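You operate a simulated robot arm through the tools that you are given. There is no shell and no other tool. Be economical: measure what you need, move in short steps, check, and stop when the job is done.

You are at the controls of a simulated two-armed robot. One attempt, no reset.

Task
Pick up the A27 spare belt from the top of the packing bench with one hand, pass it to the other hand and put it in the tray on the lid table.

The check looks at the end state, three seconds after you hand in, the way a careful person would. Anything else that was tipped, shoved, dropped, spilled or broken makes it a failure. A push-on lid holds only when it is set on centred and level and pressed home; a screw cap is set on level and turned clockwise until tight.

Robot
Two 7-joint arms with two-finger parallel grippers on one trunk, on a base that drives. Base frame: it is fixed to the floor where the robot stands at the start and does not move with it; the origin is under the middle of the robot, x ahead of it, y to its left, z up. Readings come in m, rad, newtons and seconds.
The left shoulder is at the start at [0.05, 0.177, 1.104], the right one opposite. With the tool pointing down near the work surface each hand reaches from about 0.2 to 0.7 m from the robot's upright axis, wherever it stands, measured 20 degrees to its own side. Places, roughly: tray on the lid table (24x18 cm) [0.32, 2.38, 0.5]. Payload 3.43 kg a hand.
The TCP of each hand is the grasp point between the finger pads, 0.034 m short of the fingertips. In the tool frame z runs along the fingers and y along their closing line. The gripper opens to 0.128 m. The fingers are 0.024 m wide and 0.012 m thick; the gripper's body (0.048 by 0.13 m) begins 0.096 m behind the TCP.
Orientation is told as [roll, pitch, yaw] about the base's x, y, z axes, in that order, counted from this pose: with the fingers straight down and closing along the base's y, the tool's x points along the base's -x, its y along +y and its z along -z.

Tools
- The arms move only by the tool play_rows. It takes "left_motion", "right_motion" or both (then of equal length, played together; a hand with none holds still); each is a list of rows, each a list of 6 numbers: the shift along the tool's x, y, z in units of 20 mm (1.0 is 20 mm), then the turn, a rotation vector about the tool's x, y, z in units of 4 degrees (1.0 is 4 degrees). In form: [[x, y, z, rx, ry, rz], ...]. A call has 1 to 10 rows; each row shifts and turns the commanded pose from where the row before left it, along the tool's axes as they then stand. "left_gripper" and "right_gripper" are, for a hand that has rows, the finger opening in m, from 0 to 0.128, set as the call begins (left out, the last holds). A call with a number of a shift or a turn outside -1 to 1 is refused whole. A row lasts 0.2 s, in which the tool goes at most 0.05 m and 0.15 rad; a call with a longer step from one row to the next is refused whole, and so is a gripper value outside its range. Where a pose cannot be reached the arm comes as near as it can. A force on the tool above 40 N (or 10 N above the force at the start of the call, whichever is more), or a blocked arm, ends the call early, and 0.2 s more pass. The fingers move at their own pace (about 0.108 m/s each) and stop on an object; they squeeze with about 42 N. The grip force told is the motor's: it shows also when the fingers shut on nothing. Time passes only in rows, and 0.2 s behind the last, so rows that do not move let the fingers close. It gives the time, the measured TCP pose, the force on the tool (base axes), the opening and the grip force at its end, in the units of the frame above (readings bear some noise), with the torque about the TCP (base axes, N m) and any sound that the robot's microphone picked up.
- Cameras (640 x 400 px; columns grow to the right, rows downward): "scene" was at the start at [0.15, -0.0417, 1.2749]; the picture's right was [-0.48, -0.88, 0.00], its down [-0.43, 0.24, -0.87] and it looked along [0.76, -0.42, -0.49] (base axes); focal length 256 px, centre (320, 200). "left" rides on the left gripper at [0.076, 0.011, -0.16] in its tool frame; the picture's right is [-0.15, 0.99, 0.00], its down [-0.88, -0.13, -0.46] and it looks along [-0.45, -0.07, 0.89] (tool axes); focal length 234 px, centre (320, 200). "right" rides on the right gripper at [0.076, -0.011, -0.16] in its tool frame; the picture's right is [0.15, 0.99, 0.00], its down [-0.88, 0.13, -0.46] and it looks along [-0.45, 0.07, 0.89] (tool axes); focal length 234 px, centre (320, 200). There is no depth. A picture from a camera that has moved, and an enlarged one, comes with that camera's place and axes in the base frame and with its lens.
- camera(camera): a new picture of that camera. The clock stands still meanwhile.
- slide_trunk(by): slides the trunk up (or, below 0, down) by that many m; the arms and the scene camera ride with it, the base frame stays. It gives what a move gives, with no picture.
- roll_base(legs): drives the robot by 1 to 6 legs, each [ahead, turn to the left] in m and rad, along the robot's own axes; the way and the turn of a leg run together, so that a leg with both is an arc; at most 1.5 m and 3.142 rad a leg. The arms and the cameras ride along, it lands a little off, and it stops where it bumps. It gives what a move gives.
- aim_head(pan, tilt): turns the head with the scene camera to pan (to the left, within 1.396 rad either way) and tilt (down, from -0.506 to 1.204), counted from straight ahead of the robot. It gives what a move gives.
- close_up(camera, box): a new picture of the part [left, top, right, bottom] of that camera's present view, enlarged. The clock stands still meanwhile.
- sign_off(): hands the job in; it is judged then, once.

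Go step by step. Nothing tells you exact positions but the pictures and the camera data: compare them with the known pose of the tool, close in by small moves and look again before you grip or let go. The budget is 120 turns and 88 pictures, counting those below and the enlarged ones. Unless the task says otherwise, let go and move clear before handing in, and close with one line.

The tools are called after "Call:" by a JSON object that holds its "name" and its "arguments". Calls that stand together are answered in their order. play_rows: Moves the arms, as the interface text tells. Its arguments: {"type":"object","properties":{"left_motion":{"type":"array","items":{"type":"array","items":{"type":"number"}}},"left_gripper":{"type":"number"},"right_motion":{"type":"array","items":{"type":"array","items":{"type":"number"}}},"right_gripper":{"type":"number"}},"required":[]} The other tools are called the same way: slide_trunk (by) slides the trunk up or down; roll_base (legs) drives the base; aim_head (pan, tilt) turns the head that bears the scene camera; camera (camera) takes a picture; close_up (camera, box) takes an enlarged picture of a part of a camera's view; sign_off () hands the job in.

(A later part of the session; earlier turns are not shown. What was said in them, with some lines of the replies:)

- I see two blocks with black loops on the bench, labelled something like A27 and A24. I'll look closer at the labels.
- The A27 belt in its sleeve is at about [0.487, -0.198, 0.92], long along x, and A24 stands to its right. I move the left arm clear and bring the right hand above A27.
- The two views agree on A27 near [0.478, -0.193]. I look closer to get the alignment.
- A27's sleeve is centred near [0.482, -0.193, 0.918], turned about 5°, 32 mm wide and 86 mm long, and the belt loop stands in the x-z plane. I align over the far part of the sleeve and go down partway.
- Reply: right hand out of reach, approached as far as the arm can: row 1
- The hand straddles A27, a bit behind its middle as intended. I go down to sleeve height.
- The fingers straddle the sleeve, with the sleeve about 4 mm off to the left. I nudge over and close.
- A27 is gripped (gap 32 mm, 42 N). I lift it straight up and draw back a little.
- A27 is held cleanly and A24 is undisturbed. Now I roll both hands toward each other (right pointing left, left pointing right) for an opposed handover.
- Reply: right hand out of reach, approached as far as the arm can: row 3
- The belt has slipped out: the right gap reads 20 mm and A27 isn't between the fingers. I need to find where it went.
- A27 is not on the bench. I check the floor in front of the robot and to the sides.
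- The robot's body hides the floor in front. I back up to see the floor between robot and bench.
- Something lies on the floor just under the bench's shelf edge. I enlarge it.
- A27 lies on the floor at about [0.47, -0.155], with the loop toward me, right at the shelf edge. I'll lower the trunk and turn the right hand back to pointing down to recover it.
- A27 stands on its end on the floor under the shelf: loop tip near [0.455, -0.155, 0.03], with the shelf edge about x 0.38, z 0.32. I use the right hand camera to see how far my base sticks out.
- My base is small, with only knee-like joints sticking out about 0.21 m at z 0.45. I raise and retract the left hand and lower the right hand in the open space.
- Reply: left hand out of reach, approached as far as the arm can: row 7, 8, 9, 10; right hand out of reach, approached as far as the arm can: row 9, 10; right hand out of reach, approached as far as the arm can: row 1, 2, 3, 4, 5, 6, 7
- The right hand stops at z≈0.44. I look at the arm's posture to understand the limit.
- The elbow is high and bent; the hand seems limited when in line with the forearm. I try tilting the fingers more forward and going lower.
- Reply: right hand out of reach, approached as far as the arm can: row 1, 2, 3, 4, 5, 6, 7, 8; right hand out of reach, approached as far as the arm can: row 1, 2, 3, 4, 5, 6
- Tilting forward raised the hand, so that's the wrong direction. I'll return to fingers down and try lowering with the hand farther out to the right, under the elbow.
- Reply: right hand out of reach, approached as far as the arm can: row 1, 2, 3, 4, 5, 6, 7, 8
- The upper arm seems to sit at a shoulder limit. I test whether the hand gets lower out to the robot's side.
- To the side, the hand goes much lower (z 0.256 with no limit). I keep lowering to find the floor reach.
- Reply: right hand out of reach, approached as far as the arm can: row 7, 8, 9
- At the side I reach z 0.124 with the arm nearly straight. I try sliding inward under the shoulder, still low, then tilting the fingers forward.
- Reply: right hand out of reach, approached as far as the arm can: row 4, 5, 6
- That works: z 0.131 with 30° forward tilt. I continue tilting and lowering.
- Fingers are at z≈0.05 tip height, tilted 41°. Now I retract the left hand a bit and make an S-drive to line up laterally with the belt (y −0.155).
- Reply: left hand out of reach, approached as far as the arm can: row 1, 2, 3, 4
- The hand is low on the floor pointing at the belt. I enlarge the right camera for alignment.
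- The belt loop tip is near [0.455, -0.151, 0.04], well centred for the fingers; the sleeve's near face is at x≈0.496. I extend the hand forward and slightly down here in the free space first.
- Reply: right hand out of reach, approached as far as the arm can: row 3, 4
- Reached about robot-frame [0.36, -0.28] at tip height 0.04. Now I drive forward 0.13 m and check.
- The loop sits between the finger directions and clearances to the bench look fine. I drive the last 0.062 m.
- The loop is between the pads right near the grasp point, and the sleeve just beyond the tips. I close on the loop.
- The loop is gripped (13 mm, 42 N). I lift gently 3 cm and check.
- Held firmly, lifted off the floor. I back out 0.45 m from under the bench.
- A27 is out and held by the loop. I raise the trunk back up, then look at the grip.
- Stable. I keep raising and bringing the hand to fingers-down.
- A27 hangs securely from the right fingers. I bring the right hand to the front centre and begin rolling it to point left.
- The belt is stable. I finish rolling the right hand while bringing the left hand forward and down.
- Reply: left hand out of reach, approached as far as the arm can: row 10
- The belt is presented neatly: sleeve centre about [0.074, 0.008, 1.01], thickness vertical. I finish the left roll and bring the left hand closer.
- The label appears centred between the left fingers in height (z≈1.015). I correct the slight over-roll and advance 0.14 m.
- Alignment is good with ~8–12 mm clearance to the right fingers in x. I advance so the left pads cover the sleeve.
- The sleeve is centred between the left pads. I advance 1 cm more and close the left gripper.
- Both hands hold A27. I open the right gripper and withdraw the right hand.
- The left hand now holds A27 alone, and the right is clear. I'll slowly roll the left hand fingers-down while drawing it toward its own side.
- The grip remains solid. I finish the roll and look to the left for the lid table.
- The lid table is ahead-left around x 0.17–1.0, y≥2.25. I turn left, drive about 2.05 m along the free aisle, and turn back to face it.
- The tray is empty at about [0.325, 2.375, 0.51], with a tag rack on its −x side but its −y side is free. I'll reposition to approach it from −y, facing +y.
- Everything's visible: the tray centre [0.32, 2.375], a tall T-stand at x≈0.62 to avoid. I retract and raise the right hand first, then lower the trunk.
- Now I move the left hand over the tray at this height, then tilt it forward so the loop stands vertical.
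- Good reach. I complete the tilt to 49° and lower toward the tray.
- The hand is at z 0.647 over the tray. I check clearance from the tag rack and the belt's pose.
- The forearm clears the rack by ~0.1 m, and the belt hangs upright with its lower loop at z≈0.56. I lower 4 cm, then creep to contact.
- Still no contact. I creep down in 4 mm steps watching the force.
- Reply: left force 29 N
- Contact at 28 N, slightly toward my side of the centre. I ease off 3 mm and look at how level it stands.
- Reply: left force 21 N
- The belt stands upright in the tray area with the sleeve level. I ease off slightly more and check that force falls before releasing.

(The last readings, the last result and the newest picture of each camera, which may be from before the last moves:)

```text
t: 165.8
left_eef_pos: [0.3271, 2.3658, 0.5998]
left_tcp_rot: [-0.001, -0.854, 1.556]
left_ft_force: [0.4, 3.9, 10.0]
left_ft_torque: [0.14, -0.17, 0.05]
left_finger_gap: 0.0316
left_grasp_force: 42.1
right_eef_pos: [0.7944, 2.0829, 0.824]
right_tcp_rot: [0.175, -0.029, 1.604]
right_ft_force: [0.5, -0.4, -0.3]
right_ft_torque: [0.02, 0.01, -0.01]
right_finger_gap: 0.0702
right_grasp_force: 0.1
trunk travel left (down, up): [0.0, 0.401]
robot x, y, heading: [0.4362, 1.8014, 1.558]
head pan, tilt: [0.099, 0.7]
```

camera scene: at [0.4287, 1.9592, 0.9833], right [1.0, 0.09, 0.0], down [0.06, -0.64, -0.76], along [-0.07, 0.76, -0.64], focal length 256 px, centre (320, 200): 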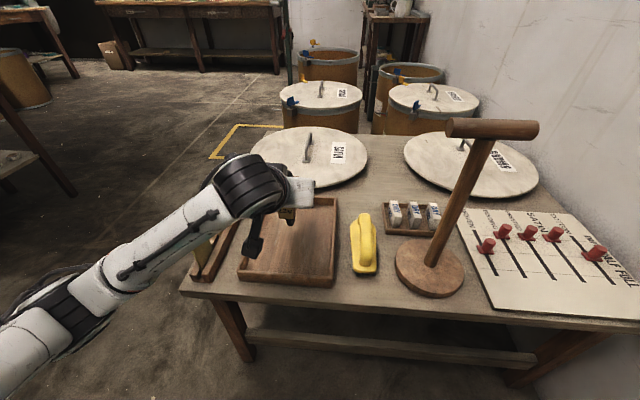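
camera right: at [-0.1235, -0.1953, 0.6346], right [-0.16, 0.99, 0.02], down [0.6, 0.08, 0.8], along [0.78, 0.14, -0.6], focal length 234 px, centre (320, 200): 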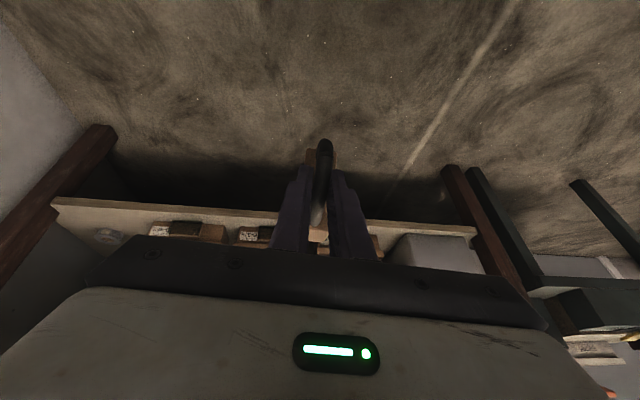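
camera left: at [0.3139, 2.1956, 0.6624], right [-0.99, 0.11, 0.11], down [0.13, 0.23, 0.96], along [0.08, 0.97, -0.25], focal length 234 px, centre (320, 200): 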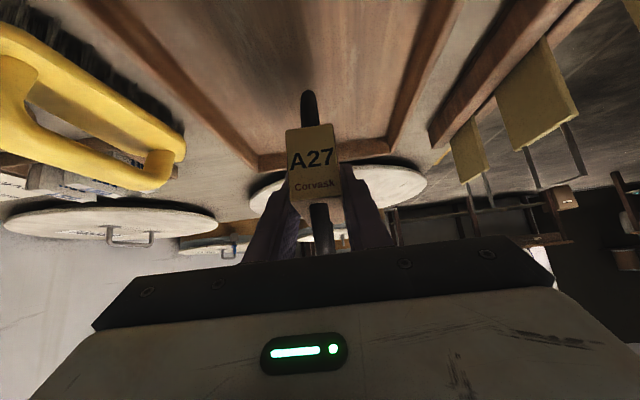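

Force is falling. One more small ease, then I open the left gripper.

Call:
{"name": "play_rows", "arguments": {"left_motion": [[-0.07, 0, -0.06, 0, 0, 0], [0, 0, 0, 0, 0, 0]]}}

Call:
{"name": "play_rows", "arguments": {"left_motion": [[0, 0, 0, 0, 0, 0], [0, 0, 0, 0, 0, 0], [0, 0, 0, 0, 0, 0], [0, 0, 0, 0, 0, 0]], "left_gripper": 0.07}}

Call:
{"name": "camera", "arguments": {"camera": "left"}}

```text
t: 166.4
left_eef_pos: [0.3266, 2.3651, 0.5992]
left_tcp_rot: [0.002, -0.846, 1.557]
left_ft_force: [0.1, -1.1, -0.5]
left_ft_torque: [-0.06, -0.02, -0.02]
left_finger_gap: 0.0318
left_grasp_force: 41.6
right_eef_pos: [0.7928, 2.0829, 0.8243]
right_tcp_rot: [0.175, -0.027, 1.604]
right_ft_force: [0.2, -1.1, 0.0]
right_ft_torque: [0.02, 0.0, -0.02]
right_finger_gap: 0.07
right_grasp_force: 0.0
trunk travel left (down, up): [0.0, 0.401]
robot x, y, heading: [0.435, 1.8041, 1.563]
head pan, tilt: [0.099, 0.7]
```

```text
t: 167.4
left_eef_pos: [0.3279, 2.3658, 0.6013]
left_tcp_rot: [-0.001, -0.852, 1.561]
left_ft_force: [-0.3, 0.5, -0.3]
left_ft_torque: [0.0, -0.01, -0.01]
left_finger_gap: 0.0699
left_grasp_force: 0.1
right_eef_pos: [0.7943, 2.0835, 0.823]
right_tcp_rot: [0.175, -0.026, 1.604]
right_ft_force: [0.7, 0.2, -0.3]
right_ft_torque: [-0.05, 0.01, -0.04]
right_finger_gap: 0.0701
right_grasp_force: 0.1
trunk travel left (down, up): [0.0, 0.401]
robot x, y, heading: [0.4323, 1.7998, 1.56]
head pan, tilt: [0.099, 0.7]
```

```text
15 pictures are left
camera left: at [0.3134, 2.1953, 0.648], right [-0.99, 0.11, 0.11], down [0.13, 0.23, 0.96], along [0.08, 0.97, -0.25], focal length 234 px, centre (320, 200)
```

left: 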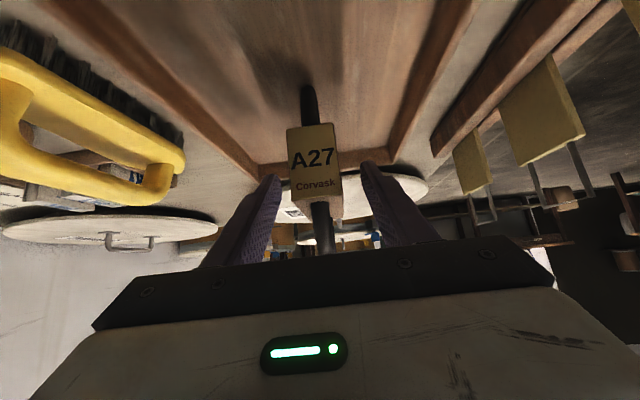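

A27 stands upright in the tray on its own. I withdraw the left hand straight back along its fingers.

Call:
{"name": "play_rows", "arguments": {"left_motion": [[0, 0, -0.4, 0, 0, 0], [0, 0, -0.6, 0, 0, 0], [0, 0, -0.8, 0, 0, 0], [0, 0, -0.8, 0, 0, 0], [0, 0, -0.8, 0, 0, 0], [0, 0, -0.8, 0, 0, 0], [0, 0, -0.8, 0, 0, 0], [0, 0, -0.8, 0, 0, 0], [0, 0, -0.8, 0, 0, 0]]}}

Call:
{"name": "camera", "arguments": {"camera": "scene"}}

Call:
{"name": "camera", "arguments": {"camera": "left"}}

```text
t: 169.4
left_eef_pos: [0.3251, 2.2636, 0.6926]
left_tcp_rot: [0.014, -0.857, 1.552]
left_ft_force: [0.4, 1.3, 0.1]
left_ft_torque: [0.02, 0.0, -0.01]
left_finger_gap: 0.0699
left_grasp_force: 0.0
right_eef_pos: [0.7937, 2.0818, 0.8251]
right_tcp_rot: [0.174, -0.03, 1.604]
right_ft_force: [0.7, 0.1, 0.6]
right_ft_torque: [-0.01, -0.01, 0.01]
right_finger_gap: 0.0701
right_grasp_force: 0.2
trunk travel left (down, up): [0.0, 0.401]
robot x, y, heading: [0.4328, 1.8003, 1.562]
head pan, tilt: [0.099, 0.7]
```

```text
14 pictures are left
camera scene: at [0.4295, 1.9571, 0.9843], right [1.0, 0.09, 0.0], down [0.06, -0.64, -0.77], along [-0.07, 0.76, -0.64], focal length 256 px, centre (320, 200)
```

scene: 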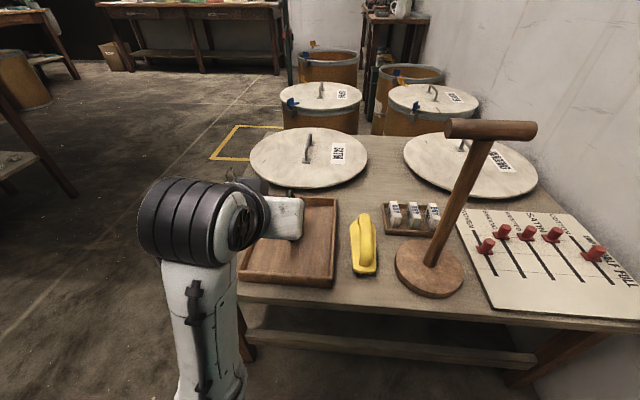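

```text
13 pictures are left
camera left: at [0.312, 2.0944, 0.7387], right [-0.99, 0.1, 0.12], down [0.14, 0.23, 0.96], along [0.07, 0.97, -0.24], focal length 234 px, centre (320, 200)
```

left: 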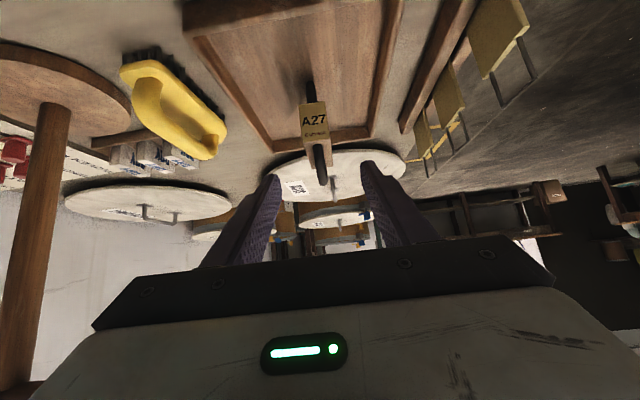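

The belt stands in the tray and the hand is free of it. I back up 0.2 m to clear the table and take a final look.

Call:
{"name": "roll_base", "arguments": {"legs": [[-0.2, 0]]}}

Call:
{"name": "slide_trunk", "arguments": {"by": 0.2}}

Call:
{"name": "camera", "arguments": {"camera": "scene"}}

```text
t: 171.1
left_eef_pos: [0.3226, 2.0635, 0.6926]
left_tcp_rot: [0.009, -0.859, 1.558]
left_ft_force: [0.1, 0.8, -0.1]
left_ft_torque: [-0.01, -0.02, 0.01]
left_finger_gap: 0.0698
left_grasp_force: 0.0
right_eef_pos: [0.7926, 1.8812, 0.8248]
right_tcp_rot: [0.177, -0.031, 1.605]
right_ft_force: [0.3, 0.3, -0.1]
right_ft_torque: [-0.02, 0.0, 0.02]
right_finger_gap: 0.0699
right_grasp_force: 0.1
trunk travel left (down, up): [0.0, 0.401]
robot x, y, heading: [0.4351, 1.6006, 1.564]
head pan, tilt: [0.099, 0.7]
```

```text
t: 173.2
left_eef_pos: [0.3206, 2.0651, 0.8896]
left_tcp_rot: [0.007, -0.855, 1.557]
left_ft_force: [-0.1, 0.8, -0.5]
left_ft_torque: [-0.01, 0.02, -0.01]
left_finger_gap: 0.0699
left_grasp_force: 0.1
right_eef_pos: [0.7905, 1.8836, 1.0231]
right_tcp_rot: [0.174, -0.028, 1.606]
right_ft_force: [-1.2, 0.0, -0.4]
right_ft_torque: [-0.03, -0.01, 0.01]
right_finger_gap: 0.07
right_grasp_force: 0.2
trunk travel left (down, up): [-0.2, 0.201]
robot x, y, heading: [0.4289, 1.6046, 1.558]
head pan, tilt: [0.099, 0.7]
```

```text
12 pictures are left
camera scene: at [0.4261, 1.7579, 1.1832], right [1.0, 0.09, 0.0], down [0.06, -0.64, -0.76], along [-0.07, 0.76, -0.64], focal length 256 px, centre (320, 200)
```

scene: 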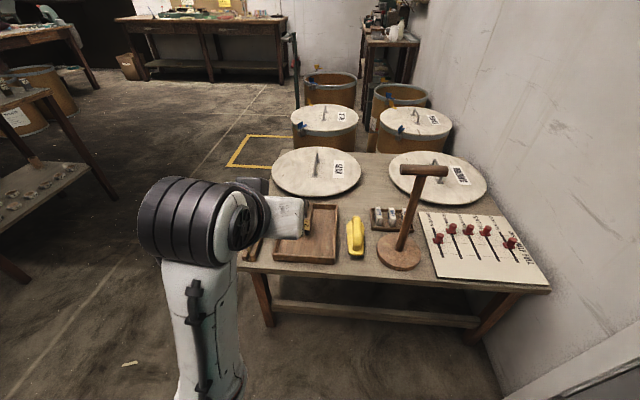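

The hand partly hides the tray, and there's a small pale object on the floor at the lower left. I check both.

Call:
{"name": "close_up", "arguments": {"camera": "scene", "box": [80, 330, 180, 400]}}

Call:
{"name": "camera", "arguments": {"camera": "left"}}

```text
5.71 times, centred on (130, 365) of scene
camera zoom: at [0.4261, 1.7579, 1.1832], right [1.0, 0.09, 0.0], down [0.06, -0.64, -0.76], along [-0.07, 0.76, -0.64], focal length 1464 px, centre (1406, -743)
```

zoom: 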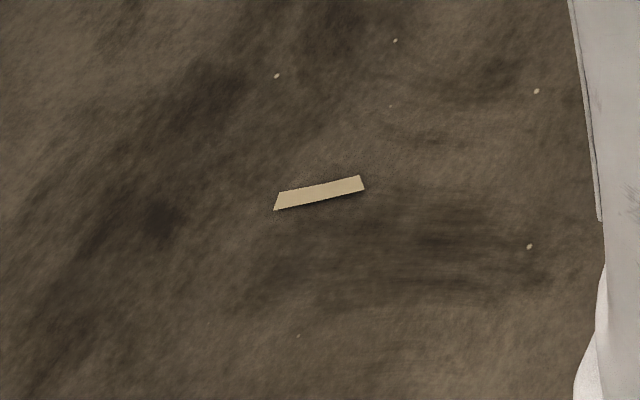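

```text
10 pictures are left
camera left: at [0.309, 1.8946, 0.9372], right [-0.99, 0.1, 0.12], down [0.14, 0.23, 0.96], along [0.07, 0.97, -0.24], focal length 234 px, centre (320, 200)
```

left: 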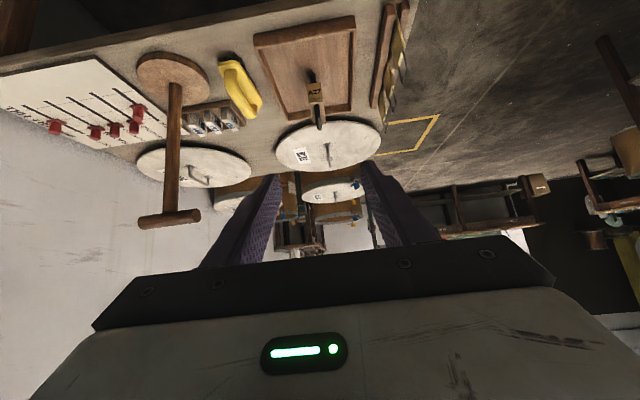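

The pale strip is just a flat tape mark on the floor far from the rack. Last check: the rack and tray up close.

Call:
{"name": "close_up", "arguments": {"camera": "left", "box": [240, 0, 440, 140]}}

```text
2.86 times, centred on (340, 70) of left
camera zoom: at [0.309, 1.8946, 0.9372], right [-0.99, 0.1, 0.12], down [0.14, 0.23, 0.96], along [0.07, 0.97, -0.24], focal length 669 px, centre (263, 571)
```

zoom: 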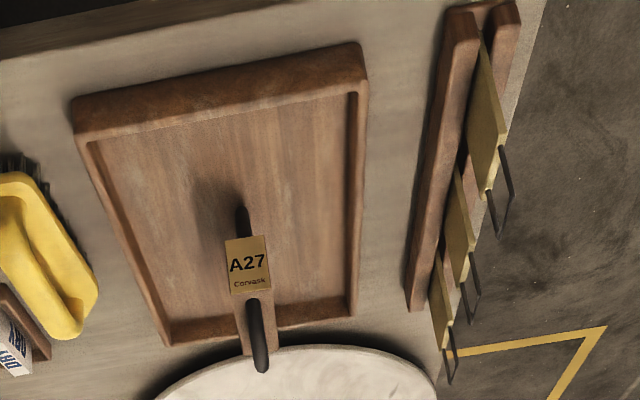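

A27 stands upright inside the tray, all three tags are still in the rack and nothing else on the table looks moved. Both hands are clear, so I hand in.

Call:
{"name": "sign_off", "arguments": {}}

```text
The job is handed in.
```

The A27 spare belt is standing upright in the tray on the lid table. It was passed from the right hand to the left on the way, but I dropped it once: it slipped from the right hand after I lifted it off the bench. I picked it up from the floor under the bench shelf before the hand-over. A24, the tag rack and the rest of the lid table look undisturbed in the pictures, and both hands are clear.
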